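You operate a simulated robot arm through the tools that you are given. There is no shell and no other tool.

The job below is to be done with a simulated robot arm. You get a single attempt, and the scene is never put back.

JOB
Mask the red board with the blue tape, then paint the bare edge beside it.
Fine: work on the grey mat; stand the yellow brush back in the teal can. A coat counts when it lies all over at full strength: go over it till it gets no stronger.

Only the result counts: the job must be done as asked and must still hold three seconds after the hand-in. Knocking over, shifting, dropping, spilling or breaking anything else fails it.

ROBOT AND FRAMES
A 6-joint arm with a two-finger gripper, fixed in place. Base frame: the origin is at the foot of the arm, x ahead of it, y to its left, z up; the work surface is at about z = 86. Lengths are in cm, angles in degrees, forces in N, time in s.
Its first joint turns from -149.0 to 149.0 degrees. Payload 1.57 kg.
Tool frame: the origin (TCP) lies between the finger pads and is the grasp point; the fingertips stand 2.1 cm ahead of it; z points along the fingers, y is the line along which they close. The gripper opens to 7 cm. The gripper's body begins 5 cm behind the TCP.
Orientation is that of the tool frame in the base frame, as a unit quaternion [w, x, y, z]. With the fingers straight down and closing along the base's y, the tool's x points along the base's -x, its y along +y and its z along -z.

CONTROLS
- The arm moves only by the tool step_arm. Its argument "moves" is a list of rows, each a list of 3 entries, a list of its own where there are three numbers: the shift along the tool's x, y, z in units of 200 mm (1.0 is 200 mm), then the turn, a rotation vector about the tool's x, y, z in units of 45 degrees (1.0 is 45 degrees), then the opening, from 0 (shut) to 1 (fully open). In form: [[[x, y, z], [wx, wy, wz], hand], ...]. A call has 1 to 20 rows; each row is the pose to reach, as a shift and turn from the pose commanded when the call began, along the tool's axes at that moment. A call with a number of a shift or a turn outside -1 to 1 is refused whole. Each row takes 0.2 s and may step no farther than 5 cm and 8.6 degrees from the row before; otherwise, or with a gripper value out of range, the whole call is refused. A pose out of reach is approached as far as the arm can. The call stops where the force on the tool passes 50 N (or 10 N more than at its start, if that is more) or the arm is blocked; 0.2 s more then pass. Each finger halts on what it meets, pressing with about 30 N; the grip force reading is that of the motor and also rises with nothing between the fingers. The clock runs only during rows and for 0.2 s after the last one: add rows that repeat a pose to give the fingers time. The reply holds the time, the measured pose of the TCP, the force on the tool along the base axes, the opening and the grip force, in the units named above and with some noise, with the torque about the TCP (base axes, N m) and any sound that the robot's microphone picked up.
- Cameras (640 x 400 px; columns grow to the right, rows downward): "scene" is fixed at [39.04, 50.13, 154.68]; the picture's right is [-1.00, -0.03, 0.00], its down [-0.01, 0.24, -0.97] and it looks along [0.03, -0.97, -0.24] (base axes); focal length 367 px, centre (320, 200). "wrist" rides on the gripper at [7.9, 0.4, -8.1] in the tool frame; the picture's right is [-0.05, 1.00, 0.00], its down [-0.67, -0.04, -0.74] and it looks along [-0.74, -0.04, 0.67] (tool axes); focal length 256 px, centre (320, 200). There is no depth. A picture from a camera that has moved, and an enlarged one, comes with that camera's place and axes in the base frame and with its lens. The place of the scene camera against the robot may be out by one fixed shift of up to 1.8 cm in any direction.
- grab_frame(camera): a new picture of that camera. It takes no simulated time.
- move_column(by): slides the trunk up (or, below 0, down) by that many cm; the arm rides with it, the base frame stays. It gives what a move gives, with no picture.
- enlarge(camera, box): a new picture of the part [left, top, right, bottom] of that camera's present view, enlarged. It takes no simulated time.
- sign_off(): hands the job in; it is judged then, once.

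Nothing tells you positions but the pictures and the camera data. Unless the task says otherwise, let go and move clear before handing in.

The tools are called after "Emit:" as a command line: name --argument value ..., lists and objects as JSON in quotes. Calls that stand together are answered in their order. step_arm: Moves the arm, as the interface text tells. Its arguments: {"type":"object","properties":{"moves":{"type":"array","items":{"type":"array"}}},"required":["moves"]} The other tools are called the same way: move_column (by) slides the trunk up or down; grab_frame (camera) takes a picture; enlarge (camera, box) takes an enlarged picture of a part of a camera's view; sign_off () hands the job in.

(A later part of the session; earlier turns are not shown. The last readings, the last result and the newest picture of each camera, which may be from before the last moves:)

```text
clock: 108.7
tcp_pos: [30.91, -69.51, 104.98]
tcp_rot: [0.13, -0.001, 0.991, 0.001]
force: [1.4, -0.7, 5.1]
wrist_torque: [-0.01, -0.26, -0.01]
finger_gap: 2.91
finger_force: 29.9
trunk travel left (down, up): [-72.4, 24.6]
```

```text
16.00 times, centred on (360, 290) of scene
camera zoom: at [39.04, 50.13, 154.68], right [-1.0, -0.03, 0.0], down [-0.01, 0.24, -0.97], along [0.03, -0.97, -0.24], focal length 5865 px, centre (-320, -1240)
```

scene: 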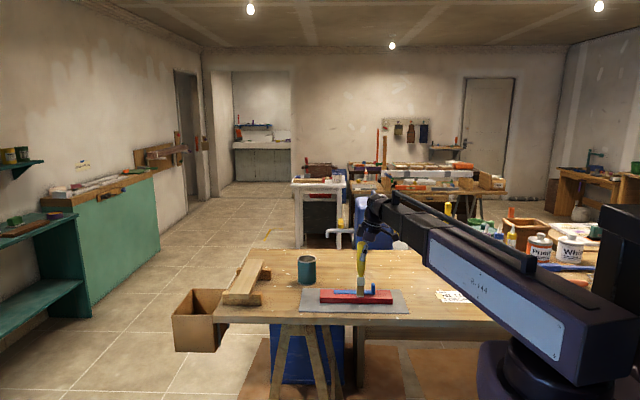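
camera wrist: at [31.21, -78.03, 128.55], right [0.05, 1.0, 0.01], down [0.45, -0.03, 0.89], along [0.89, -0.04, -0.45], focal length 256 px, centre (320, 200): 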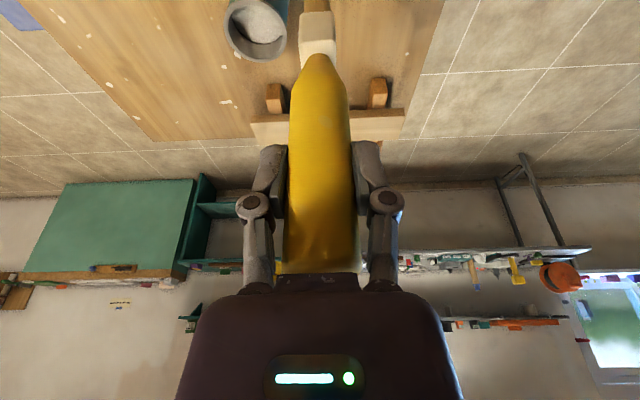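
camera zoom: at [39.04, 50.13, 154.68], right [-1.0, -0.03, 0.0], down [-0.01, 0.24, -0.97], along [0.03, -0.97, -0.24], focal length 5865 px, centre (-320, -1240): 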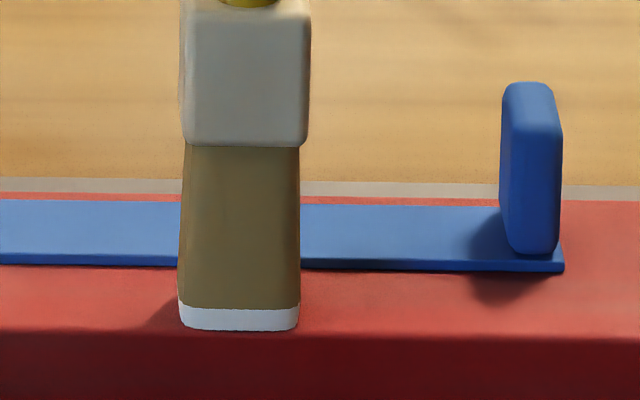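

The tip may be hovering slightly above the visible surface on a stiff contact. I'll press firmer, to about 20 N, and try another stroke.

Emit:
move_column --by -0.12

Emit:
step_arm --moves '[[[-0.0145, 0, 0.0039], [0, 0, 0], 0.2], [[-0.029, 0, 0.0078], [0, 0, 0], 0.2], [[-0.0435, 0, 0.0117], [0, 0, 0], 0.2], [[-0.058, 0, 0.0155], [0, 0, 0], 0.2], [[-0.0725, 0, 0.0194], [0, 0, 0], 0.2], [[-0.087, 0, 0.0233], [0, 0, 0], 0.2], [[-0.1015, 0, 0.0272], [0, 0, 0], 0.2], [[-0.116, 0, 0.0311], [0, 0, 0], 0.2], [[-0.1305, 0, 0.035], [0, 0, 0], 0.2], [[-0.145, 0, 0.0389], [0, 0, 0], 0.2], [[-0.1595, 0, 0.0427], [0, 0, 0], 0.2], [[-0.174, 0, 0.0466], [0, 0, 0], 0.2]]'

Emit:
enlarge --camera "scene" --box '[320, 270, 400, 315]'

Emit:
enlarge --camera "scene" --box '[332, 280, 364, 306]'

```text
clock: 109.2
tcp_pos: [30.74, -69.32, 104.94]
tcp_rot: [0.132, -0.001, 0.991, -0.001]
force: [1.6, -0.9, 19.4]
wrist_torque: [-0.17, -0.32, 0.0]
finger_gap: 2.92
finger_force: 29.8
trunk travel left (down, up): [-72.3, 24.7]
```

```text
clock: 111.8
tcp_pos: [34.51, -69.33, 104.87]
tcp_rot: [0.131, -0.001, 0.991, 0.001]
force: [-3.1, 1.5, 8.5]
wrist_torque: [-0.05, 0.42, -0.01]
finger_gap: 2.91
finger_force: 30.6
trunk travel left (down, up): [-72.3, 24.7]
```

```text
8.00 times, centred on (360, 292) of scene
camera zoom: at [39.04, 50.13, 154.68], right [-1.0, -0.03, 0.0], down [-0.01, 0.24, -0.97], along [0.03, -0.97, -0.24], focal length 2932 px, centre (0, -540)
```

zoom: 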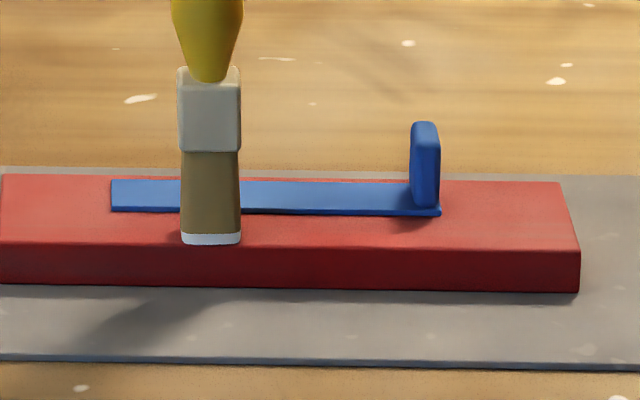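

```text
15.38 times, centred on (348, 293) of scene
camera zoom: at [39.04, 50.13, 154.68], right [-1.0, -0.03, 0.0], down [-0.01, 0.24, -0.97], along [0.03, -0.97, -0.24], focal length 5639 px, centre (-111, -1231)
```

zoom: 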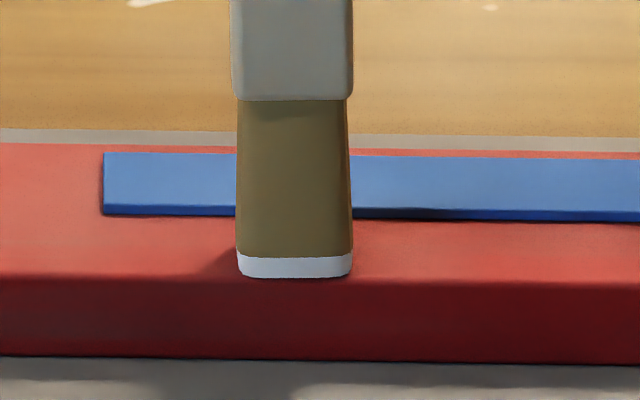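

Judging by the contact picture, the tip is a thin chisel about 0.9 cm deep in y, so I haven't brushed right beside the tape yet. I'll run a stroke directly along the tape edge.

Emit:
move_column --by 0.2

Emit:
step_arm --moves '[[[0, -0.045, 0], [0, 0, 0], 0.2], [[0, -0.088, 0], [0, 0, 0], 0.2], [[0, -0.088, 0], [0, 0, 0], 0.2]]'

Emit:
move_column --by -0.15

Emit:
step_arm --moves '[[[0.0145, 0, -0.0039], [0, 0, 0], 0.2], [[0.029, 0, -0.0078], [0, 0, 0], 0.2], [[0.0435, 0, -0.0117], [0, 0, 0], 0.2], [[0.058, 0, -0.0155], [0, 0, 0], 0.2], [[0.0725, 0, -0.0194], [0, 0, 0], 0.2], [[0.087, 0, -0.0233], [0, 0, 0], 0.2], [[0.1015, 0, -0.0272], [0, 0, 0], 0.2], [[0.116, 0, -0.0311], [0, 0, 0], 0.2], [[0.1305, 0, -0.035], [0, 0, 0], 0.2], [[0.145, 0, -0.0389], [0, 0, 0], 0.2], [[0.1595, 0, -0.0427], [0, 0, 0], 0.2], [[0.174, 0, -0.0466], [0, 0, 0], 0.2]]'

Emit:
enlarge --camera "scene" --box '[320, 270, 400, 315]'

```text
clock: 112.3
tcp_pos: [34.41, -69.56, 104.96]
tcp_rot: [0.131, -0.001, 0.991, 0.0]
force: [0.4, -0.4, -1.6]
wrist_torque: [-0.02, -0.01, 0.0]
finger_gap: 2.87
finger_force: 29.6
trunk travel left (down, up): [-72.5, 24.5]
```

```text
clock: 113.1
tcp_pos: [34.48, -71.23, 105.01]
tcp_rot: [0.131, 0.0, 0.991, -0.001]
force: [0.2, 0.6, -0.4]
wrist_torque: [-0.01, 0.05, 0.05]
finger_gap: 2.88
finger_force: 30.4
trunk travel left (down, up): [-72.5, 24.5]
```

```text
clock: 113.6
tcp_pos: [34.49, -71.24, 104.89]
tcp_rot: [0.13, -0.001, 0.991, 0.0]
force: [0.0, -0.5, 2.4]
wrist_torque: [-0.05, -0.02, -0.01]
finger_gap: 2.89
finger_force: 30.6
trunk travel left (down, up): [-72.3, 24.7]
```

```text
clock: 116.2
tcp_pos: [30.83, -71.23, 104.93]
tcp_rot: [0.13, 0.0, 0.992, 0.0]
force: [0.7, -0.3, 3.7]
wrist_torque: [-0.02, -0.28, 0.02]
finger_gap: 2.89
finger_force: 29.9
trunk travel left (down, up): [-72.3, 24.7]
```

```text
8.00 times, centred on (360, 292) of scene
camera zoom: at [39.04, 50.13, 154.68], right [-1.0, -0.03, 0.0], down [-0.01, 0.24, -0.97], along [0.03, -0.97, -0.24], focal length 2932 px, centre (0, -540)
```

zoom: 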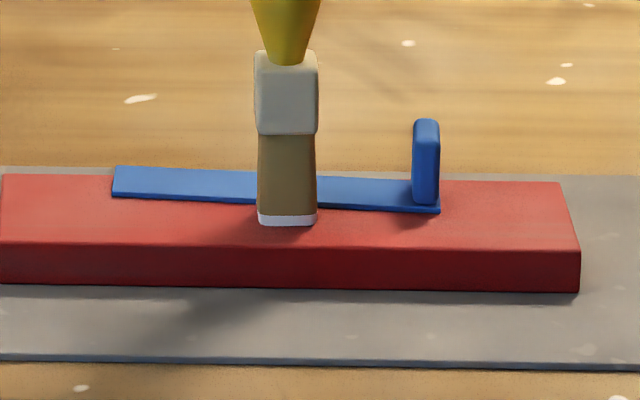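

That stroke pushed the tape askew, so the tape isn't stuck to the board, and I still see no paint. I'll back off, dip the brush in the teal can again and see whether it picks up paint.

Emit:
move_column --by 12.2

Emit:
enlarge --camera "scene" --box '[310, 270, 410, 320]'

Emit:
step_arm --moves '[[[-0.111, -0.094, 0.0298], [0, 0, 0], 0.2], [[-0.2225, -0.188, 0.0597], [0, 0, 0], 0.2], [[-0.334, -0.283, 0.0895], [0, 0, 0], 0.2], [[-0.445, -0.378, 0.1194], [0, 0, 0], 0.2], [[-0.556, -0.473, 0.149], [0, 0, 0], 0.2], [[-0.6675, -0.568, 0.179], [0, 0, 0], 0.2], [[-0.78, -0.663, 0.209], [0, 0, 0], 0.2], [[-0.89, -0.7585, 0.2387], [0, 0, 0], 0.2], [[-0.89, -0.7585, 0.2387], [0, 0, 0], 0.2]]'

Emit:
grab_frame --camera "wrist"

Emit:
enlarge --camera "scene" --box '[270, 180, 350, 290]'

```text
clock: 117.8
tcp_pos: [30.9, -71.24, 116.99]
tcp_rot: [0.131, -0.001, 0.991, 0.0]
force: [-0.1, 0.3, -1.7]
wrist_torque: [0.02, 0.01, -0.02]
finger_gap: 2.9
finger_force: 30.4
trunk travel left (down, up): [-84.5, 12.5]
```

```text
6.40 times, centred on (360, 295) of scene
camera zoom: at [39.04, 50.13, 154.68], right [-1.0, -0.03, 0.0], down [-0.01, 0.24, -0.97], along [0.03, -0.97, -0.24], focal length 2346 px, centre (64, -408)
```

zoom: 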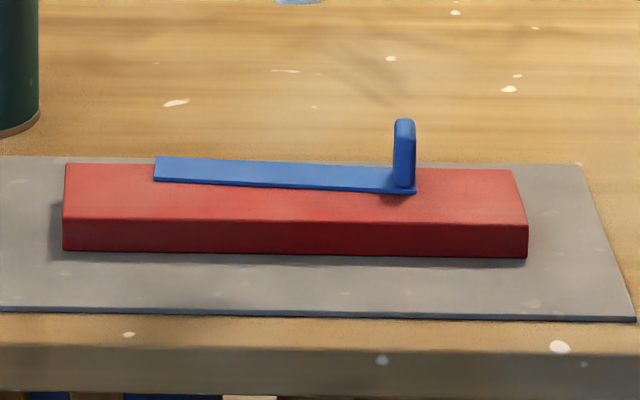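

```text
clock: 119.8
tcp_pos: [49.45, -86.36, 117.03]
tcp_rot: [0.131, -0.001, 0.991, 0.0]
force: [-1.0, -0.6, -1.8]
wrist_torque: [-0.01, -0.05, -0.01]
finger_gap: 2.9
finger_force: 30.3
trunk travel left (down, up): [-84.5, 12.5]
```

```text
taken
camera wrist: at [39.81, -85.99, 122.68], right [0.05, 1.0, 0.01], down [0.45, -0.03, 0.89], along [0.89, -0.04, -0.45], focal length 256 px, centre (320, 200)
```

wrist: 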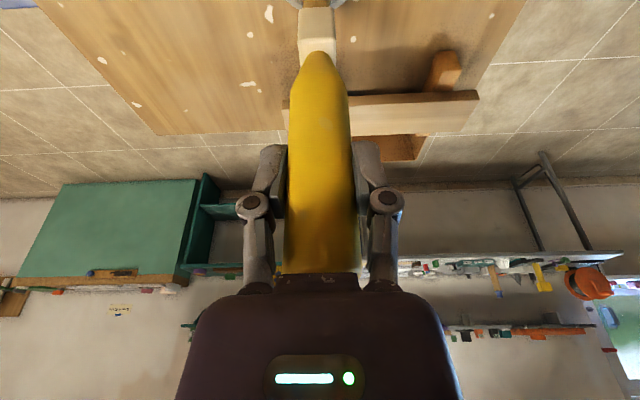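

```text
3.64 times, centred on (310, 235) of scene
camera zoom: at [39.04, 50.13, 154.68], right [-1.0, -0.03, 0.0], down [-0.01, 0.24, -0.97], along [0.03, -0.97, -0.24], focal length 1333 px, centre (356, 73)
```

zoom: 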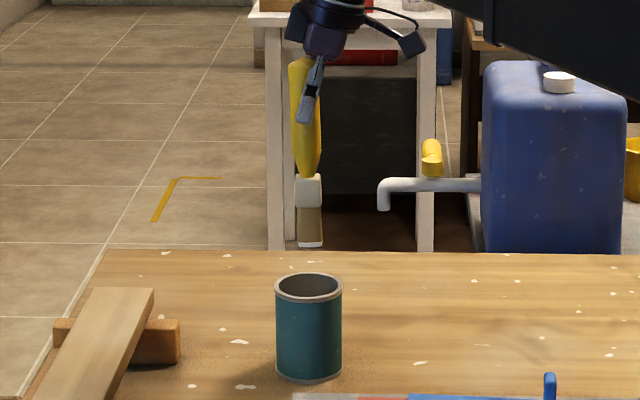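

The tape now lies about 3.5° skewed, and I'll re-lay it. First I'll dip the brush back into the can and check the tip.

Emit:
move_column --by -10

Emit:
move_column --by -3.8

Emit:
enlarge --camera "scene" --box '[270, 180, 350, 290]'

Emit:
grab_frame --camera "wrist"

```text
clock: 121.1
tcp_pos: [49.32, -86.41, 106.99]
tcp_rot: [0.131, 0.0, 0.991, 0.0]
force: [-0.1, -0.1, -1.6]
wrist_torque: [0.01, -0.02, -0.01]
finger_gap: 2.9
finger_force: 29.7
trunk travel left (down, up): [-74.5, 22.5]
```

```text
clock: 121.9
tcp_pos: [49.49, -86.35, 103.22]
tcp_rot: [0.13, -0.001, 0.991, 0.001]
force: [-0.4, 0.9, -1.1]
wrist_torque: [0.0, 0.0, 0.02]
finger_gap: 2.9
finger_force: 29.8
trunk travel left (down, up): [-70.7, 26.3]
```

```text
3.64 times, centred on (310, 235) of scene
camera zoom: at [39.04, 50.13, 154.68], right [-1.0, -0.03, 0.0], down [-0.01, 0.24, -0.97], along [0.03, -0.97, -0.24], focal length 1333 px, centre (356, 73)
```

zoom: 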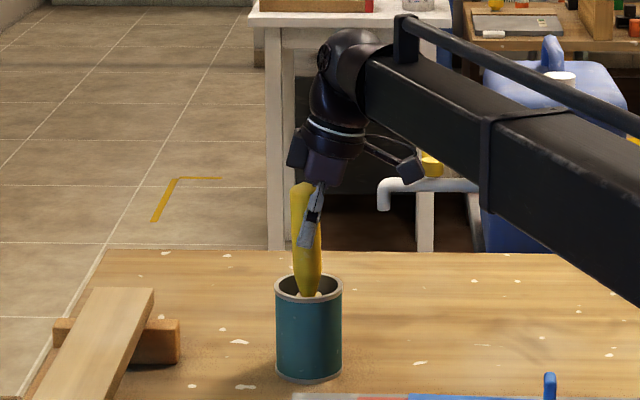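

```text
taken
camera wrist: at [39.84, -86.01, 108.86], right [0.05, 1.0, 0.01], down [0.45, -0.03, 0.89], along [0.89, -0.04, -0.45], focal length 256 px, centre (320, 200)
```

wrist: 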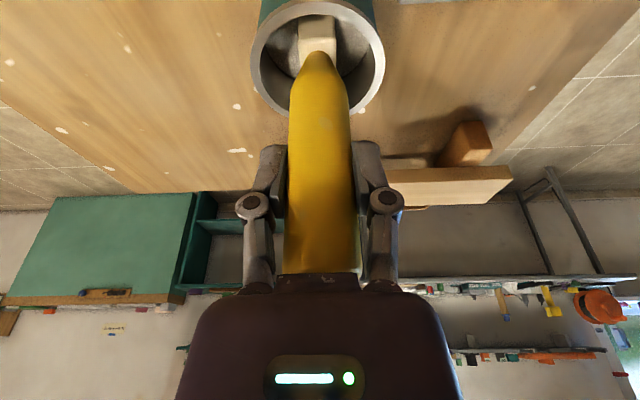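

Emit:
move_column --by -0.4

Emit:
move_column --by 13.5

Emit:
enlarge --camera "scene" --box '[285, 200, 335, 270]'

Emit:
enlarge --camera "scene" --box '[295, 230, 325, 250]'

```text
clock: 122.4
tcp_pos: [49.31, -86.35, 102.86]
tcp_rot: [0.131, -0.001, 0.991, 0.0]
force: [0.3, -0.7, -1.0]
wrist_torque: [-0.01, -0.03, -0.01]
finger_gap: 2.9
finger_force: 30.2
trunk travel left (down, up): [-70.3, 26.7]
```

```text
clock: 124.1
tcp_pos: [49.47, -86.41, 116.3]
tcp_rot: [0.131, -0.001, 0.991, 0.0]
force: [-0.1, 0.3, -0.4]
wrist_torque: [0.03, 0.04, -0.06]
finger_gap: 2.88
finger_force: 30.1
trunk travel left (down, up): [-83.8, 13.2]
```

```text
5.71 times, centred on (310, 235) of scene
camera zoom: at [39.04, 50.13, 154.68], right [-1.0, -0.03, 0.0], down [-0.01, 0.24, -0.97], along [0.03, -0.97, -0.24], focal length 2095 px, centre (377, 0)
```

zoom: 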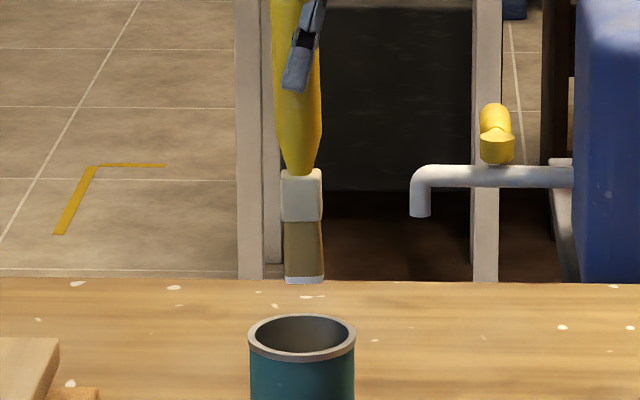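

```text
16.00 times, centred on (310, 240) of scene
camera zoom: at [39.04, 50.13, 154.68], right [-1.0, -0.03, 0.0], down [-0.01, 0.24, -0.97], along [0.03, -0.97, -0.24], focal length 5865 px, centre (480, -440)
```

zoom: 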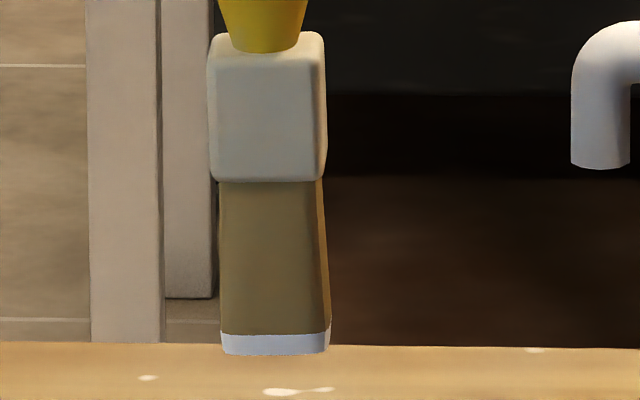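

The tip looks the same before and after dipping, so the brush itself is wet. I'll set it back in the can for now, then inspect the board closely and re-lay the tape.

Emit:
move_column --by -10

Emit:
move_column --by -3.4

Emit:
move_column --by -0.3

Emit:
step_arm --moves '[[[0, 0, 0], [0, 0, 0], 0.5], [[0, 0, 0], [0, 0, 0], 0.6], [[0, 0, 0], [0, 0, 0], 0.8], [[0, 0, 0], [0, 0, 0], 1], [[0, 0, 0], [0, 0, 0], 1], [[0, 0, 0], [0, 0, 0], 1]]'

Emit:
enlarge --camera "scene" --box '[270, 180, 350, 290]'

Emit:
grab_frame --camera "wrist"

```text
clock: 125.4
tcp_pos: [49.48, -86.31, 106.35]
tcp_rot: [0.13, -0.001, 0.991, 0.0]
force: [-0.5, 0.0, -0.6]
wrist_torque: [-0.03, -0.02, 0.0]
finger_gap: 2.92
finger_force: 30.4
trunk travel left (down, up): [-73.8, 23.2]
```

```text
clock: 126.2
tcp_pos: [49.37, -86.4, 102.87]
tcp_rot: [0.13, 0.0, 0.991, 0.0]
force: [0.4, 0.3, -1.0]
wrist_torque: [-0.02, -0.02, 0.01]
finger_gap: 2.88
finger_force: 29.6
trunk travel left (down, up): [-70.4, 26.6]
```

```text
clock: 126.7
tcp_pos: [49.46, -86.28, 102.61]
tcp_rot: [0.13, 0.0, 0.991, 0.0]
force: [-1.1, 0.1, 2.4]
wrist_torque: [0.03, 0.05, -0.01]
finger_gap: 2.87
finger_force: 30.1
trunk travel left (down, up): [-70.1, 26.9]
```

```text
clock: 128.1
tcp_pos: [49.45, -86.42, 102.66]
tcp_rot: [0.131, -0.001, 0.991, 0.0]
force: [-0.3, 0.3, 0.0]
wrist_torque: [0.03, -0.02, -0.01]
finger_gap: 6.98
finger_force: 0.3
trunk travel left (down, up): [-70.1, 26.9]
```

```text
3.64 times, centred on (310, 235) of scene
camera zoom: at [39.04, 50.13, 154.68], right [-1.0, -0.03, 0.0], down [-0.01, 0.24, -0.97], along [0.03, -0.97, -0.24], focal length 1333 px, centre (356, 73)
```

zoom: 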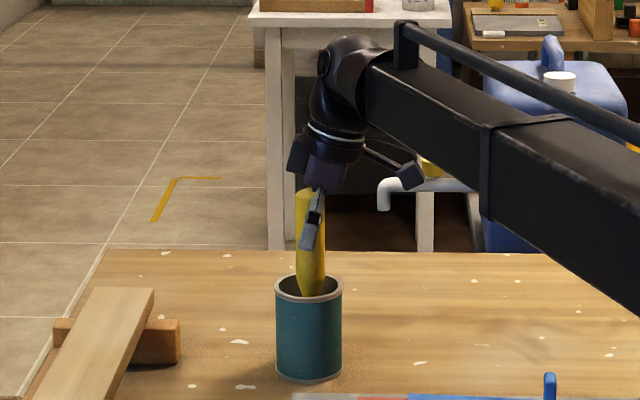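

```text
taken
camera wrist: at [39.83, -86.01, 108.26], right [0.05, 1.0, 0.01], down [0.45, -0.03, 0.89], along [0.89, -0.04, -0.45], focal length 256 px, centre (320, 200)
```

wrist: 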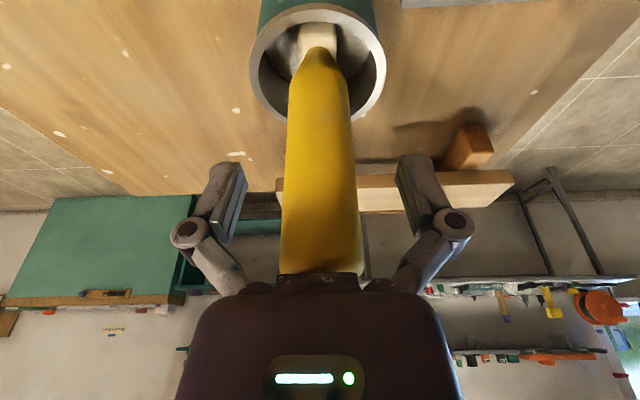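

The brush stands upright in the can again. I'll rise, untilt the tool and inspect the board from close up.

Emit:
move_column --by 18

Emit:
step_arm --moves '[[[0.2, 0.15, -0.05], [0, 0, 0], 1], [[0.4, 0.3, -0.1], [0, 0.06, 0], 1], [[0.6, 0.45, -0.15], [0, 0.16, 0], 1], [[0.75, 0.6, -0.2], [0, 0.25, 0], 1], [[0.85, 0.7, -0.228], [0, 0.333, 0], 1], [[0.85, 0.7, -0.228], [0, 0.333, 0], 1]]'

Emit:
grab_frame --camera "wrist"

```text
clock: 130.1
tcp_pos: [49.42, -86.33, 120.69]
tcp_rot: [0.131, -0.001, 0.991, 0.0]
force: [-0.1, 0.2, 0.4]
wrist_torque: [-0.03, -0.01, -0.02]
finger_gap: 7.01
finger_force: 0.1
trunk travel left (down, up): [-88.1, 8.9]
```

```text
refused: row 1 steps farther than a row can; nothing moved
```

```text
taken
camera wrist: at [39.83, -86.02, 126.25], right [0.05, 1.0, 0.01], down [0.45, -0.03, 0.89], along [0.89, -0.04, -0.45], focal length 256 px, centre (320, 200)
```

wrist: 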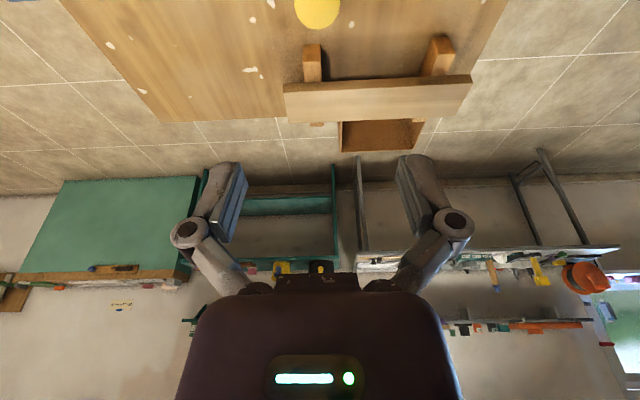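

Emit:
step_arm --moves '[[[0.1, 0.07, -0.027], [0, 0, 0], 1], [[0.2, 0.15, -0.054], [0, 0, 0], 1], [[0.31, 0.22, -0.083], [0, 0.06, 0], 1], [[0.42, 0.3, -0.113], [0, 0.12, 0], 1], [[0.53, 0.37, -0.142], [0, 0.18, 0], 1], [[0.64, 0.45, -0.17], [0, 0.24, 0], 1], [[0.75, 0.52, -0.2], [0, 0.3, 0], 1], [[0.85, 0.6, -0.228], [0, 0.333, 0], 1], [[0.85, 0.6, -0.228], [0, 0.333, 0], 1]]'

Emit:
grab_frame --camera "wrist"

```text
clock: 132.1
tcp_pos: [31.77, -74.49, 119.98]
tcp_rot: [-0.001, -0.001, 1.0, 0.0]
force: [0.7, 0.2, -1.3]
wrist_torque: [-0.01, 0.02, 0.03]
finger_gap: 7.02
finger_force: 0.1
out of reach, approached as far as the arm can: row 4, 5, 6, 7, 8, 9
trunk travel left (down, up): [-88.1, 8.9]
```

```text
taken
camera wrist: at [24.11, -74.1, 127.94], right [0.05, 1.0, 0.0], down [0.67, -0.03, 0.74], along [0.74, -0.04, -0.67], focal length 256 px, centre (320, 200)
```

wrist: 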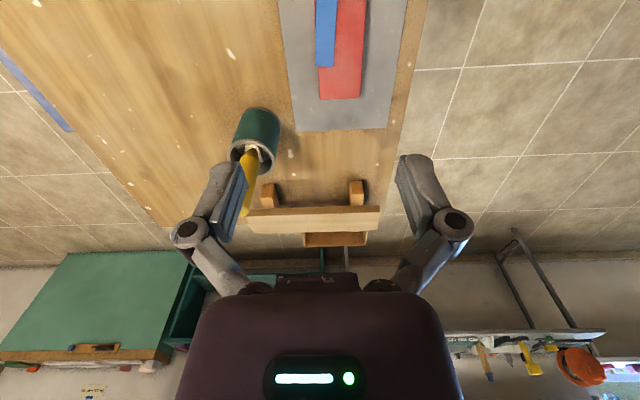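

Emit:
step_arm --moves '[[[0.2, 0, 0], [0, 0, 0], 1], [[0.4, 0.02, 0], [0, 0, 0], 1], [[0.6, 0.04, 0], [0, 0, 0], 1], [[0.8, 0.06, 0], [0, 0, 0], 1], [[0.95, 0.06, 0], [0, 0, 0], 1]]'

Emit:
move_column --by -17

Emit:
grab_frame --camera "wrist"

Emit:
enlarge --camera "wrist" --box '[230, 40, 430, 165]'

Emit:
enlarge --camera "wrist" --box '[280, 120, 380, 220]'

```text
clock: 133.3
tcp_pos: [12.76, -73.39, 119.99]
tcp_rot: [0.0, 0.0, 1.0, 0.0]
force: [0.5, 0.0, 0.7]
wrist_torque: [0.02, 0.0, 0.0]
finger_gap: 7.02
finger_force: 0.0
out of reach, approached as far as the arm can: row 4
trunk travel left (down, up): [-88.1, 8.9]
```

```text
clock: 135.2
tcp_pos: [12.91, -73.42, 103.11]
tcp_rot: [0.0, -0.001, 1.0, 0.0]
force: [0.1, 0.2, 0.1]
wrist_torque: [0.0, 0.0, 0.01]
finger_gap: 6.98
finger_force: 0.1
trunk travel left (down, up): [-71.1, 25.9]
```

```text
taken
camera wrist: at [5.05, -73.05, 110.96], right [0.05, 1.0, 0.0], down [0.67, -0.03, 0.74], along [0.74, -0.04, -0.67], focal length 256 px, centre (320, 200)
```

wrist: 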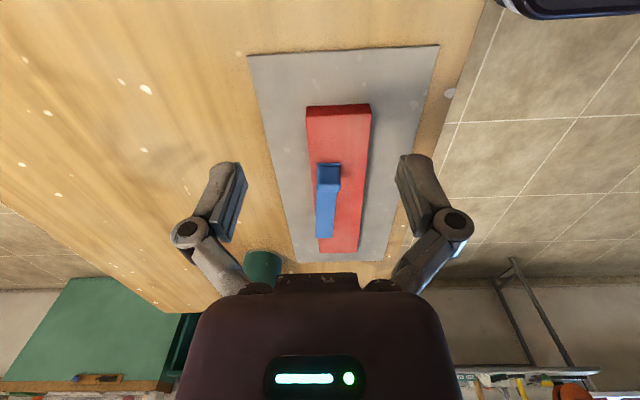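

```text
3.20 times, centred on (330, 102) of wrist
camera zoom: at [5.05, -73.05, 110.96], right [0.05, 1.0, 0.0], down [0.67, -0.03, 0.74], along [0.74, -0.04, -0.67], focal length 819 px, centre (288, 512)
```

zoom: 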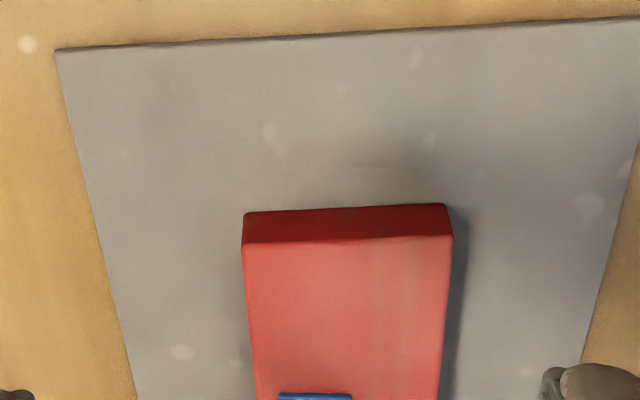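

```text
4.00 times, centred on (330, 170) of wrist
camera zoom: at [5.05, -73.05, 110.96], right [0.05, 1.0, 0.0], down [0.67, -0.03, 0.74], along [0.74, -0.04, -0.67], focal length 1024 px, centre (280, 320)
```

zoom: 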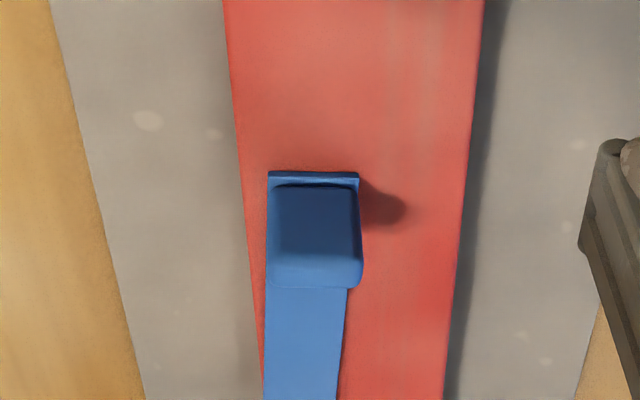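

The board has only faint texture and no marks. The tape clearly isn't bonded, so I'll regrip it by the tab, re-lay it straight and nearer the middle, and then press it down firmly along its whole length.

Emit:
step_arm --moves '[[[-0.1, 0.002, 0], [0, 0, -0.16], 1], [[-0.2, 0.004, 0], [0, 0, -0.32], 1], [[-0.3, 0.006, 0], [0, 0, -0.48], 1], [[-0.4, 0.008, 0], [0, 0, -0.64], 1], [[-0.5, 0.009, 0], [0, 0, -0.8], 1], [[-0.58, 0.01, 0], [0, 0, -0.959], 1]]'

Emit:
step_arm --moves '[[[0, 0, 0], [0, 0, -0.16], 1], [[0, 0, 0], [0, 0, -0.32], 1], [[0, 0, 0], [0, 0, -0.48], 1], [[0, 0, 0], [0, 0, -0.64], 1], [[0, 0, 0], [0, 0, -0.8], 1], [[0, 0, 0], [0, 0, -0.959], 1], [[0, 0, 0], [0, 0, -0.959], 1]]'

Emit:
grab_frame --camera "wrist"

Emit:
enlarge --camera "wrist" --box '[140, 0, 460, 200]'

```text
clock: 136.6
tcp_pos: [24.52, -73.13, 102.91]
tcp_rot: [0.001, -0.37, 0.929, 0.0]
force: [-0.5, 0.4, -0.8]
wrist_torque: [-0.03, 0.03, 0.01]
finger_gap: 6.99
finger_force: 0.0
trunk travel left (down, up): [-71.1, 25.9]
```

```text
clock: 138.2
tcp_pos: [24.47, -73.29, 102.95]
tcp_rot: [-0.001, -0.685, 0.728, 0.0]
force: [-0.3, -0.5, -0.8]
wrist_torque: [-0.03, 0.0, -0.01]
finger_gap: 6.99
finger_force: 0.0
trunk travel left (down, up): [-71.1, 25.9]
```

```text
taken
camera wrist: at [23.69, -81.15, 110.95], right [-0.99, 0.11, 0.0], down [0.08, 0.66, 0.74], along [0.08, 0.74, -0.67], focal length 256 px, centre (320, 200)
```

wrist: 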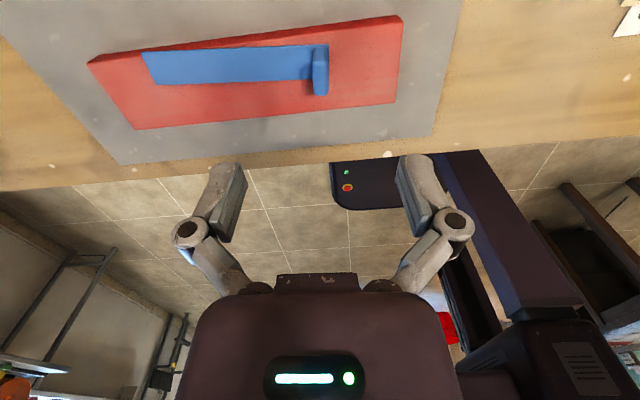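

```text
2.00 times, centred on (300, 100) of wrist
camera zoom: at [23.69, -81.15, 110.95], right [-0.99, 0.11, 0.0], down [0.08, 0.66, 0.74], along [0.08, 0.74, -0.67], focal length 512 px, centre (360, 400)
```

zoom: 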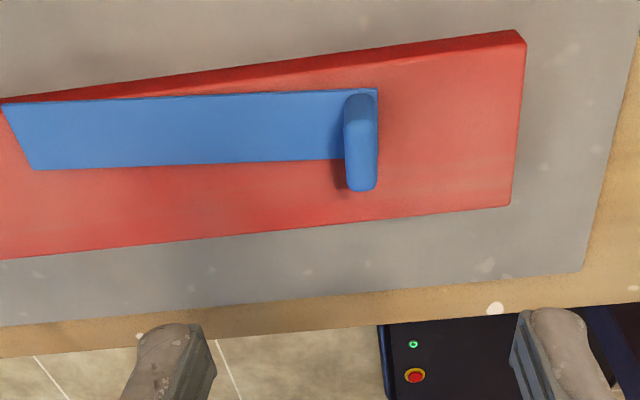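

The gripper is well centred over the tab, so I'll lower and grip it.

Emit:
move_column --by -9

Emit:
enlarge --camera "wrist" --box '[160, 60, 480, 260]'

Emit:
move_column --by -2.7

Emit:
step_arm --moves '[[[0, 0, 0], [0, 0, 0], 0.8], [[0, 0, 0], [0, 0, 0], 0.6], [[0, 0, 0], [0, 0, 0], 0.4], [[0, 0, 0], [0, 0, 0], 0.25], [[0, 0, 0], [0, 0, 0], 0.15], [[0, 0, 0], [0, 0, 0], 0.05], [[0, 0, 0], [0, 0, 0], 0.05]]'

Emit:
enlarge --camera "wrist" --box '[0, 0, 400, 250]'

```text
clock: 139.5
tcp_pos: [24.49, -73.15, 93.97]
tcp_rot: [0.0, -0.685, 0.729, 0.0]
force: [1.5, 0.4, -0.7]
wrist_torque: [0.01, 0.0, 0.0]
finger_gap: 7.01
finger_force: 0.0
trunk travel left (down, up): [-62.1, 34.9]
```

```text
2.00 times, centred on (320, 160) of wrist
camera zoom: at [23.69, -81.14, 101.96], right [-0.99, 0.12, 0.0], down [0.08, 0.66, 0.74], along [0.09, 0.74, -0.67], focal length 512 px, centre (320, 280)
```

zoom: 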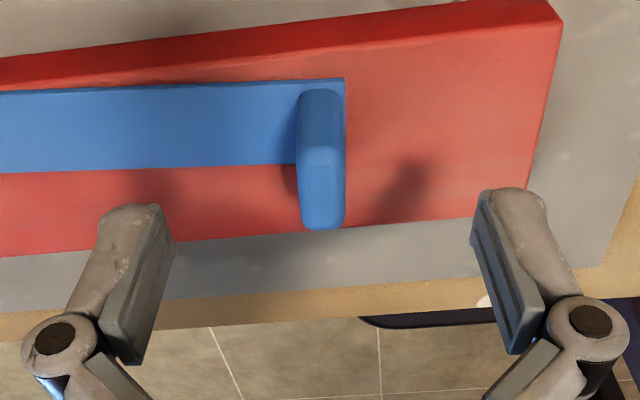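

```text
clock: 140.2
tcp_pos: [24.41, -73.16, 91.42]
tcp_rot: [0.0, -0.685, 0.729, 0.0]
force: [-0.2, 0.4, 0.0]
wrist_torque: [-0.02, 0.01, -0.01]
finger_gap: 6.99
finger_force: 0.0
trunk travel left (down, up): [-59.4, 37.6]
```

```text
clock: 141.8
tcp_pos: [24.5, -73.11, 91.29]
tcp_rot: [0.0, -0.685, 0.729, 0.0]
force: [-0.7, 0.0, 0.0]
wrist_torque: [-0.01, 0.0, 0.0]
finger_gap: 1.05
finger_force: 29.9
trunk travel left (down, up): [-59.4, 37.6]
```

```text
1.60 times, centred on (200, 125) of wrist
camera zoom: at [23.69, -81.15, 99.25], right [-0.99, 0.12, 0.0], down [0.08, 0.66, 0.74], along [0.09, 0.74, -0.67], focal length 410 px, centre (512, 320)
```

zoom: 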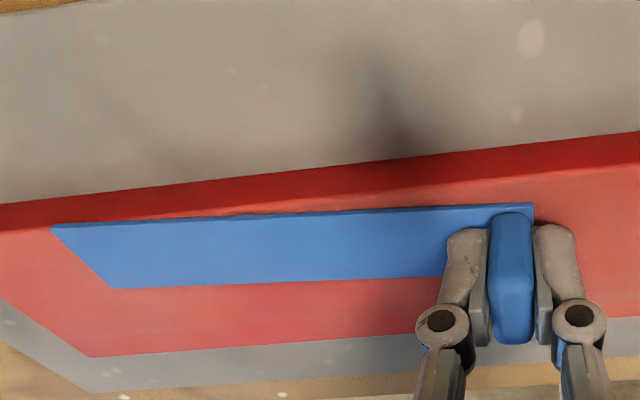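

Emit:
move_column --by 1.3

Emit:
step_arm --moves '[[[-0.02, -0.003, 0], [0, 0, -0.03], 0.05], [[-0.045, -0.006, 0], [0, 0, -0.06], 0.05], [[-0.0642, -0.0085, 0], [0, 0, -0.082], 0.05], [[-0.0642, -0.0085, 0], [0, 0, -0.082], 0.05]]'

Emit:
grab_frame --camera "wrist"

Emit:
enlarge --camera "wrist" --box '[0, 0, 400, 250]'

Emit:
enlarge --camera "scene" --box '[310, 270, 410, 320]'

```text
clock: 142.4
tcp_pos: [24.44, -73.18, 92.55]
tcp_rot: [0.0, -0.685, 0.729, 0.001]
force: [0.7, -0.8, -0.6]
wrist_torque: [0.03, 0.01, -0.04]
finger_gap: 1.08
finger_force: 30.0
trunk travel left (down, up): [-60.7, 36.3]
```

```text
clock: 143.4
tcp_pos: [24.61, -71.87, 92.64]
tcp_rot: [0.0, 0.708, -0.707, 0.0]
force: [-0.4, 0.9, -0.5]
wrist_torque: [0.01, 0.01, 0.0]
finger_gap: 1.06
finger_force: 29.8
trunk travel left (down, up): [-60.7, 36.3]
```

```text
taken
camera wrist: at [24.44, -79.91, 100.55], right [-1.0, 0.05, 0.0], down [0.03, 0.67, 0.74], along [0.04, 0.74, -0.67], focal length 256 px, centre (320, 200)
```

wrist: 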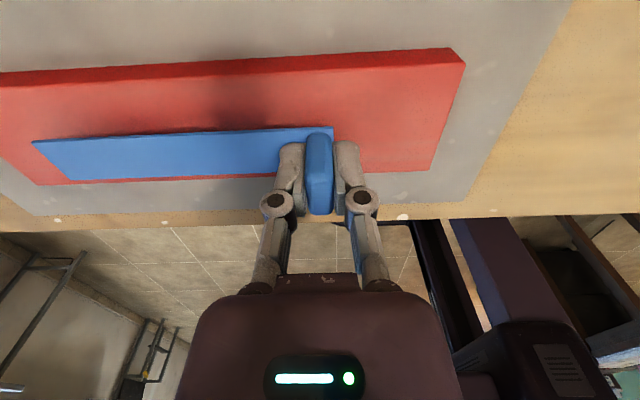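

```text
1.60 times, centred on (200, 125) of wrist
camera zoom: at [24.44, -79.91, 100.55], right [-1.0, 0.05, 0.0], down [0.03, 0.67, 0.74], along [0.04, 0.74, -0.67], focal length 410 px, centre (512, 320)
```

zoom: 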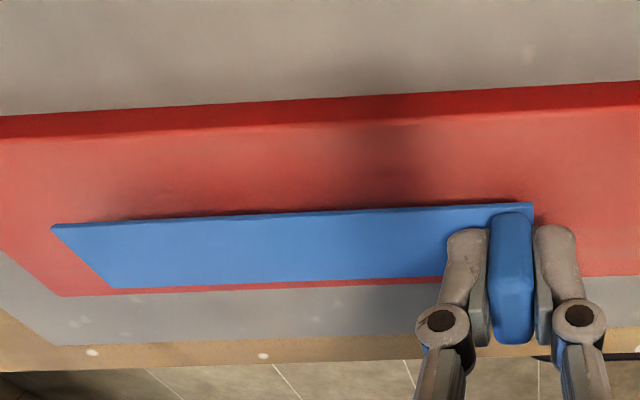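

```text
6.40 times, centred on (360, 295) of scene
camera zoom: at [39.04, 50.13, 154.68], right [-1.0, -0.03, 0.0], down [-0.01, 0.24, -0.97], along [0.03, -0.97, -0.24], focal length 2346 px, centre (64, -408)
```

zoom: 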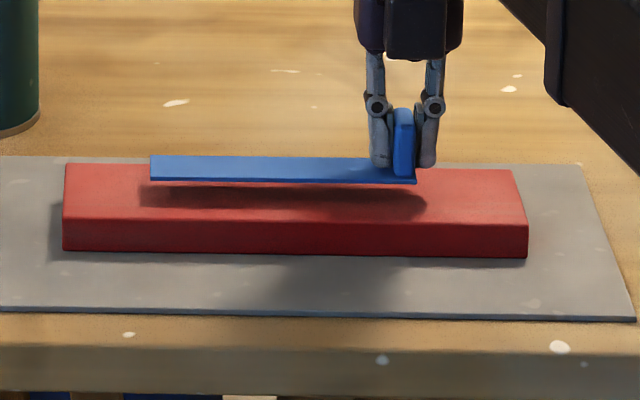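

The tape is now straight, leaving about 1.65 cm bare at the front edge and 2.0 cm behind. I'll lower it, press at the tab and release.

Emit:
move_column --by -1.25

Emit:
move_column --by -0.15

Emit:
move_column --by -0.1

Emit:
step_arm --moves '[[[0, 0, 0], [0, 0, 0], 0.05], [[0, 0, 0], [0, 0, 0], 0.05], [[0, 0, 0], [0, 0, 0], 0.05], [[0, 0, 0], [0, 0, 0], 0.18], [[0, 0, 0], [0, 0, 0], 0.22], [[0, 0, 0], [0, 0, 0], 0.3], [[0, 0, 0], [0, 0, 0], 0.4], [[0, 0, 0], [0, 0, 0], 0.4]]'

Emit:
enlarge --camera "scene" --box '[310, 270, 410, 320]'

```text
clock: 144.0
tcp_pos: [24.78, -71.87, 91.37]
tcp_rot: [0.0, 0.708, -0.706, 0.0]
force: [0.1, -0.6, 0.4]
wrist_torque: [0.01, 0.03, 0.0]
finger_gap: 1.04
finger_force: 29.7
trunk travel left (down, up): [-59.5, 37.5]
```

```text
clock: 144.5
tcp_pos: [24.73, -71.93, 91.28]
tcp_rot: [0.0, 0.707, -0.707, 0.0]
force: [1.0, -1.1, 10.9]
wrist_torque: [-0.02, -0.05, 0.0]
finger_gap: 1.07
finger_force: 30.1
trunk travel left (down, up): [-59.3, 37.7]
```

```text
clock: 145.0
tcp_pos: [24.57, -71.75, 91.3]
tcp_rot: [0.001, 0.708, -0.706, 0.001]
force: [1.9, -4.2, 24.2]
wrist_torque: [-0.04, -0.09, -0.02]
finger_gap: 1.07
finger_force: 30.4
trunk travel left (down, up): [-59.2, 37.8]
```

```text
clock: 146.8
tcp_pos: [24.81, -71.95, 91.2]
tcp_rot: [0.0, 0.707, -0.707, 0.0]
force: [0.5, 0.5, -0.1]
wrist_torque: [-0.01, 0.01, 0.01]
finger_gap: 2.81
finger_force: 0.2
trunk travel left (down, up): [-59.2, 37.8]
```

```text
6.40 times, centred on (360, 295) of scene
camera zoom: at [39.04, 50.13, 154.68], right [-1.0, -0.03, 0.0], down [-0.01, 0.24, -0.97], along [0.03, -0.97, -0.24], focal length 2346 px, centre (64, -408)
```

zoom: 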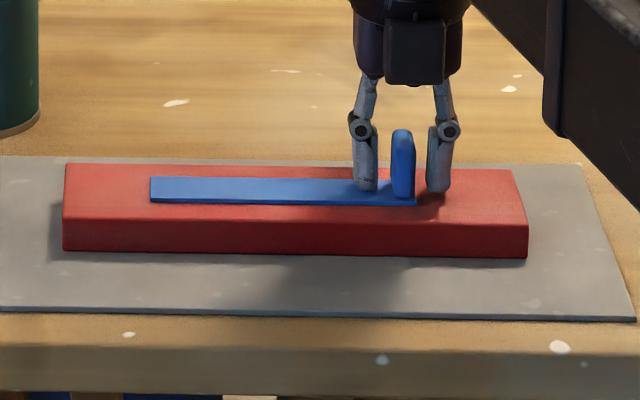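

The tape sits straight and did not shift on release. Now I'll press it down with closed fingers in steps along its whole length.

Emit:
move_column --by 3.5

Emit:
step_arm --moves '[[[0, -0.06, 0], [0, 0, 0], 0.2], [[0, -0.115, 0], [0, 0, 0], 0.0], [[0, -0.115, 0], [0, 0, 0], 0.0], [[0, -0.115, 0], [0, 0, 0], 0.0]]'

Emit:
move_column --by -3.65

Emit:
move_column --by -0.15

Emit:
enlarge --camera "scene" --box '[310, 270, 410, 320]'

```text
clock: 147.6
tcp_pos: [24.84, -72.02, 94.69]
tcp_rot: [0.0, 0.707, -0.707, 0.0]
force: [-0.3, 0.0, -0.8]
wrist_torque: [-0.03, 0.0, -0.01]
finger_gap: 2.8
finger_force: 0.0
trunk travel left (down, up): [-62.7, 34.3]
```

```text
clock: 148.6
tcp_pos: [27.13, -71.92, 94.56]
tcp_rot: [0.0, 0.708, -0.707, 0.0]
force: [-0.3, 0.7, 0.0]
wrist_torque: [0.01, -0.03, 0.01]
finger_gap: 0.0
finger_force: 28.7
trunk travel left (down, up): [-62.7, 34.3]
```

```text
clock: 149.4
tcp_pos: [26.98, -71.84, 90.92]
tcp_rot: [0.0, 0.707, -0.707, 0.0]
force: [-0.1, 0.1, -0.2]
wrist_torque: [0.02, 0.02, 0.0]
finger_gap: 0.0
finger_force: 28.7
trunk travel left (down, up): [-59.1, 37.9]
```

```text
clock: 149.9
tcp_pos: [27.08, -71.87, 90.81]
tcp_rot: [0.0, 0.708, -0.706, 0.0]
force: [0.1, -0.8, 6.5]
wrist_torque: [-0.01, -0.02, -0.01]
finger_gap: 0.62
finger_force: 28.5
trunk travel left (down, up): [-58.9, 38.1]
```

```text
6.40 times, centred on (360, 295) of scene
camera zoom: at [39.04, 50.13, 154.68], right [-1.0, -0.03, 0.0], down [-0.01, 0.24, -0.97], along [0.03, -0.97, -0.24], focal length 2346 px, centre (64, -408)
```

zoom: 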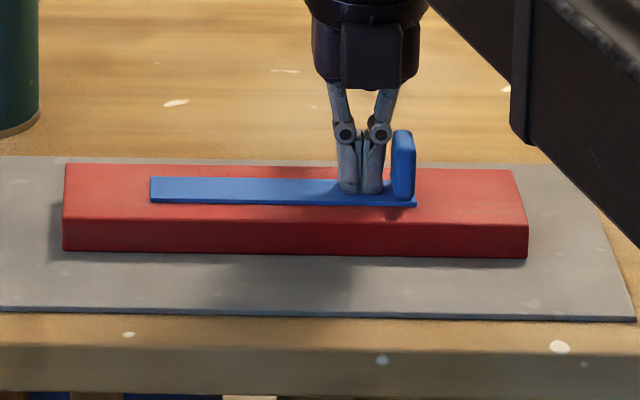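

Emit:
move_column --by -0.12

Emit:
move_column --by 0.6

Emit:
step_arm --moves '[[[0, -0.05, 0], [0, 0, 0], 0.0], [[0, -0.1, 0], [0, 0, 0], 0.0], [[0, -0.1, 0], [0, 0, 0], 0.0]]'

Emit:
move_column --by -0.6

Emit:
move_column --by 0.6

Emit:
step_arm --moves '[[[0, -0.05, 0], [0, 0, 0], 0.0], [[0, -0.1, 0], [0, 0, 0], 0.0], [[0, -0.1, 0], [0, 0, 0], 0.0]]'

Emit:
move_column --by -0.6

Emit:
enlarge --camera "scene" --box '[310, 270, 410, 320]'

```text
clock: 150.4
tcp_pos: [27.0, -71.94, 90.77]
tcp_rot: [0.001, 0.707, -0.707, 0.0]
force: [0.7, -3.2, 18.8]
wrist_torque: [-0.07, -0.03, -0.04]
finger_gap: 0.6
finger_force: 28.6
trunk travel left (down, up): [-58.8, 38.2]
```

```text
clock: 151.0
tcp_pos: [27.1, -71.9, 91.27]
tcp_rot: [0.0, 0.707, -0.707, 0.001]
force: [-0.2, -0.6, -0.3]
wrist_torque: [-0.03, 0.01, -0.03]
finger_gap: 0.0
finger_force: 28.6
trunk travel left (down, up): [-59.4, 37.6]
```

```text
clock: 151.8
tcp_pos: [28.99, -71.89, 91.33]
tcp_rot: [0.0, 0.708, -0.707, 0.0]
force: [0.8, -0.8, 0.5]
wrist_torque: [0.0, -0.02, 0.02]
finger_gap: 0.01
finger_force: 28.3
trunk travel left (down, up): [-59.4, 37.6]
```

```text
clock: 152.3
tcp_pos: [29.05, -71.93, 90.76]
tcp_rot: [0.0, 0.707, -0.707, 0.001]
force: [2.8, -4.0, 18.3]
wrist_torque: [-0.09, -0.05, -0.05]
finger_gap: 0.61
finger_force: 28.6
trunk travel left (down, up): [-58.8, 38.2]
```

```text
clock: 152.9
tcp_pos: [29.05, -71.89, 91.27]
tcp_rot: [0.0, 0.708, -0.706, -0.001]
force: [0.6, -0.1, 0.3]
wrist_torque: [0.03, 0.03, -0.02]
finger_gap: 0.0
finger_force: 28.5
trunk travel left (down, up): [-59.4, 37.6]
```

```text
clock: 153.7
tcp_pos: [31.05, -71.86, 91.22]
tcp_rot: [0.0, 0.708, -0.706, -0.001]
force: [-0.3, -0.3, 0.1]
wrist_torque: [0.0, 0.01, -0.01]
finger_gap: 0.0
finger_force: 28.6
trunk travel left (down, up): [-59.4, 37.6]
```

```text
clock: 154.2
tcp_pos: [31.09, -71.92, 90.79]
tcp_rot: [0.001, 0.707, -0.707, 0.0]
force: [0.9, -4.1, 19.8]
wrist_torque: [-0.13, -0.04, -0.01]
finger_gap: 0.58
finger_force: 28.2
trunk travel left (down, up): [-58.8, 38.2]
```

```text
6.40 times, centred on (360, 295) of scene
camera zoom: at [39.04, 50.13, 154.68], right [-1.0, -0.03, 0.0], down [-0.01, 0.24, -0.97], along [0.03, -0.97, -0.24], focal length 2346 px, centre (64, -408)
```

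zoom: 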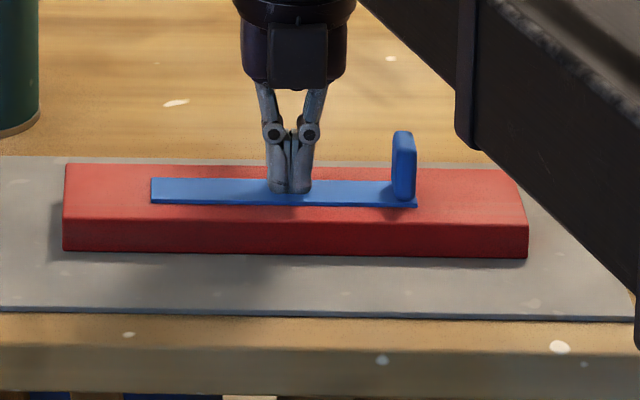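

Each press gives about 19 N and the tape stays put. I'll keep going out to the far end.

Emit:
move_column --by 0.6

Emit:
step_arm --moves '[[[0, -0.05, 0], [0, 0, 0], 0.0], [[0, -0.1, 0], [0, 0, 0], 0.0], [[0, -0.1, 0], [0, 0, 0], 0.0]]'

Emit:
move_column --by -0.6

Emit:
move_column --by 0.6

Emit:
step_arm --moves '[[[0, -0.05, 0], [0, 0, 0], 0.0], [[0, -0.1, 0], [0, 0, 0], 0.0], [[0, -0.1, 0], [0, 0, 0], 0.0]]'

Emit:
move_column --by -0.6

Emit:
move_column --by 0.6

Emit:
step_arm --moves '[[[0, -0.05, 0], [0, 0, 0], 0.0], [[0, -0.1, 0], [0, 0, 0], 0.0], [[0, -0.1, 0], [0, 0, 0], 0.0]]'

Emit:
move_column --by -0.6

Emit:
enlarge --camera "scene" --box '[310, 270, 410, 320]'

```text
clock: 154.8
tcp_pos: [31.0, -71.9, 91.23]
tcp_rot: [0.001, 0.708, -0.706, 0.0]
force: [-0.3, 0.2, -0.5]
wrist_torque: [0.0, 0.0, 0.01]
finger_gap: 0.01
finger_force: 28.3
trunk travel left (down, up): [-59.4, 37.6]
```

```text
clock: 155.6
tcp_pos: [33.14, -71.76, 91.24]
tcp_rot: [0.0, 0.708, -0.707, 0.0]
force: [-0.3, -0.6, -0.2]
wrist_torque: [-0.02, -0.02, 0.03]
finger_gap: 0.0
finger_force: 28.3
trunk travel left (down, up): [-59.4, 37.6]
```

```text
clock: 156.1
tcp_pos: [33.16, -71.79, 90.86]
tcp_rot: [0.0, 0.708, -0.706, 0.0]
force: [1.4, -4.7, 19.4]
wrist_torque: [-0.09, -0.05, 0.0]
finger_gap: 0.61
finger_force: 28.4
trunk travel left (down, up): [-58.8, 38.2]
```

```text
clock: 156.7
tcp_pos: [33.15, -71.8, 91.29]
tcp_rot: [0.001, 0.708, -0.707, 0.0]
force: [-1.1, -0.2, 0.2]
wrist_torque: [0.03, -0.02, -0.02]
finger_gap: 0.0
finger_force: 28.8
trunk travel left (down, up): [-59.4, 37.6]
```

```text
clock: 157.5
tcp_pos: [35.13, -71.78, 91.3]
tcp_rot: [-0.001, 0.707, -0.707, 0.0]
force: [0.6, -0.3, 0.0]
wrist_torque: [-0.01, 0.0, 0.02]
finger_gap: 0.0
finger_force: 28.5
trunk travel left (down, up): [-59.4, 37.6]
```

```text
clock: 158.0
tcp_pos: [35.1, -71.78, 90.8]
tcp_rot: [0.001, 0.708, -0.706, 0.0]
force: [1.9, -3.8, 18.7]
wrist_torque: [-0.1, -0.03, 0.03]
finger_gap: 0.59
finger_force: 28.9
trunk travel left (down, up): [-58.8, 38.2]
```

```text
clock: 158.6
tcp_pos: [35.09, -71.79, 91.28]
tcp_rot: [0.0, 0.708, -0.706, 0.0]
force: [0.8, 0.0, -0.2]
wrist_torque: [0.0, 0.02, 0.03]
finger_gap: 0.03
finger_force: 29.1
trunk travel left (down, up): [-59.4, 37.6]
```

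```text
clock: 159.4
tcp_pos: [37.2, -71.72, 91.35]
tcp_rot: [0.0, 0.708, -0.707, 0.0]
force: [-1.0, 0.1, -0.4]
wrist_torque: [0.01, 0.01, 0.02]
finger_gap: 0.0
finger_force: 28.6
trunk travel left (down, up): [-59.4, 37.6]
```

```text
clock: 159.9
tcp_pos: [37.1, -71.7, 90.89]
tcp_rot: [0.001, 0.708, -0.706, 0.001]
force: [2.3, -3.7, 18.6]
wrist_torque: [-0.08, -0.03, 0.05]
finger_gap: 0.6
finger_force: 28.7
trunk travel left (down, up): [-58.8, 38.2]
```

```text
6.40 times, centred on (360, 295) of scene
camera zoom: at [39.04, 50.13, 154.68], right [-1.0, -0.03, 0.0], down [-0.01, 0.24, -0.97], along [0.03, -0.97, -0.24], focal length 2346 px, centre (64, -408)
```

zoom: 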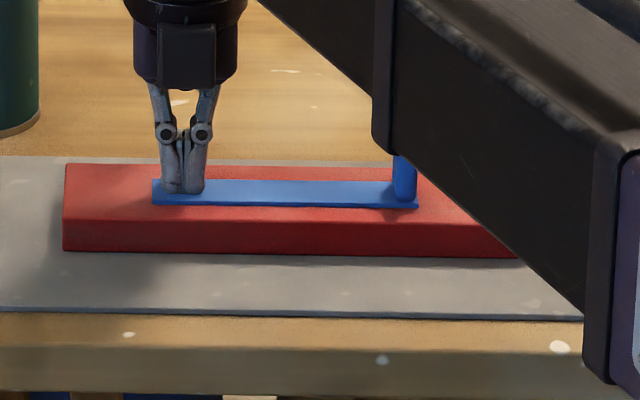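

The whole length has been pressed at about 19 N. I'll do a tiny sideways nudge under pressure to see whether the tape has bonded.

Emit:
step_arm --moves '[[[0.015, 0, 0], [0, 0, 0], 0.0], [[0.03, 0, 0], [0, 0, 0], 0.0]]'

Emit:
enlarge --camera "scene" --box '[310, 270, 410, 320]'

```text
clock: 160.5
tcp_pos: [37.08, -72.07, 90.81]
tcp_rot: [0.0, 0.708, -0.706, -0.001]
force: [0.9, 5.5, 14.9]
wrist_torque: [0.14, 0.03, -0.02]
finger_gap: 0.59
finger_force: 28.6
trunk travel left (down, up): [-58.8, 38.2]
```

```text
6.40 times, centred on (360, 295) of scene
camera zoom: at [39.04, 50.13, 154.68], right [-1.0, -0.03, 0.0], down [-0.01, 0.24, -0.97], along [0.03, -0.97, -0.24], focal length 2346 px, centre (64, -408)
```

zoom: 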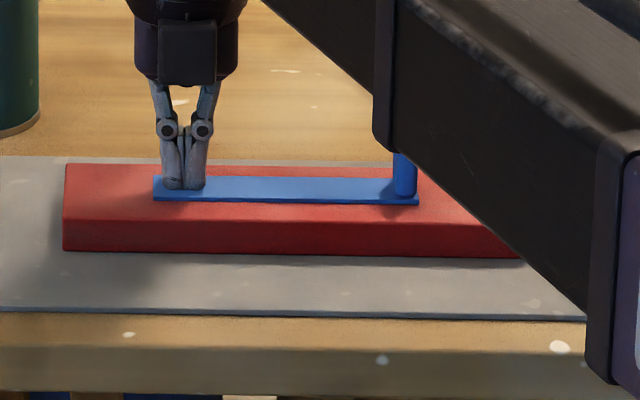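

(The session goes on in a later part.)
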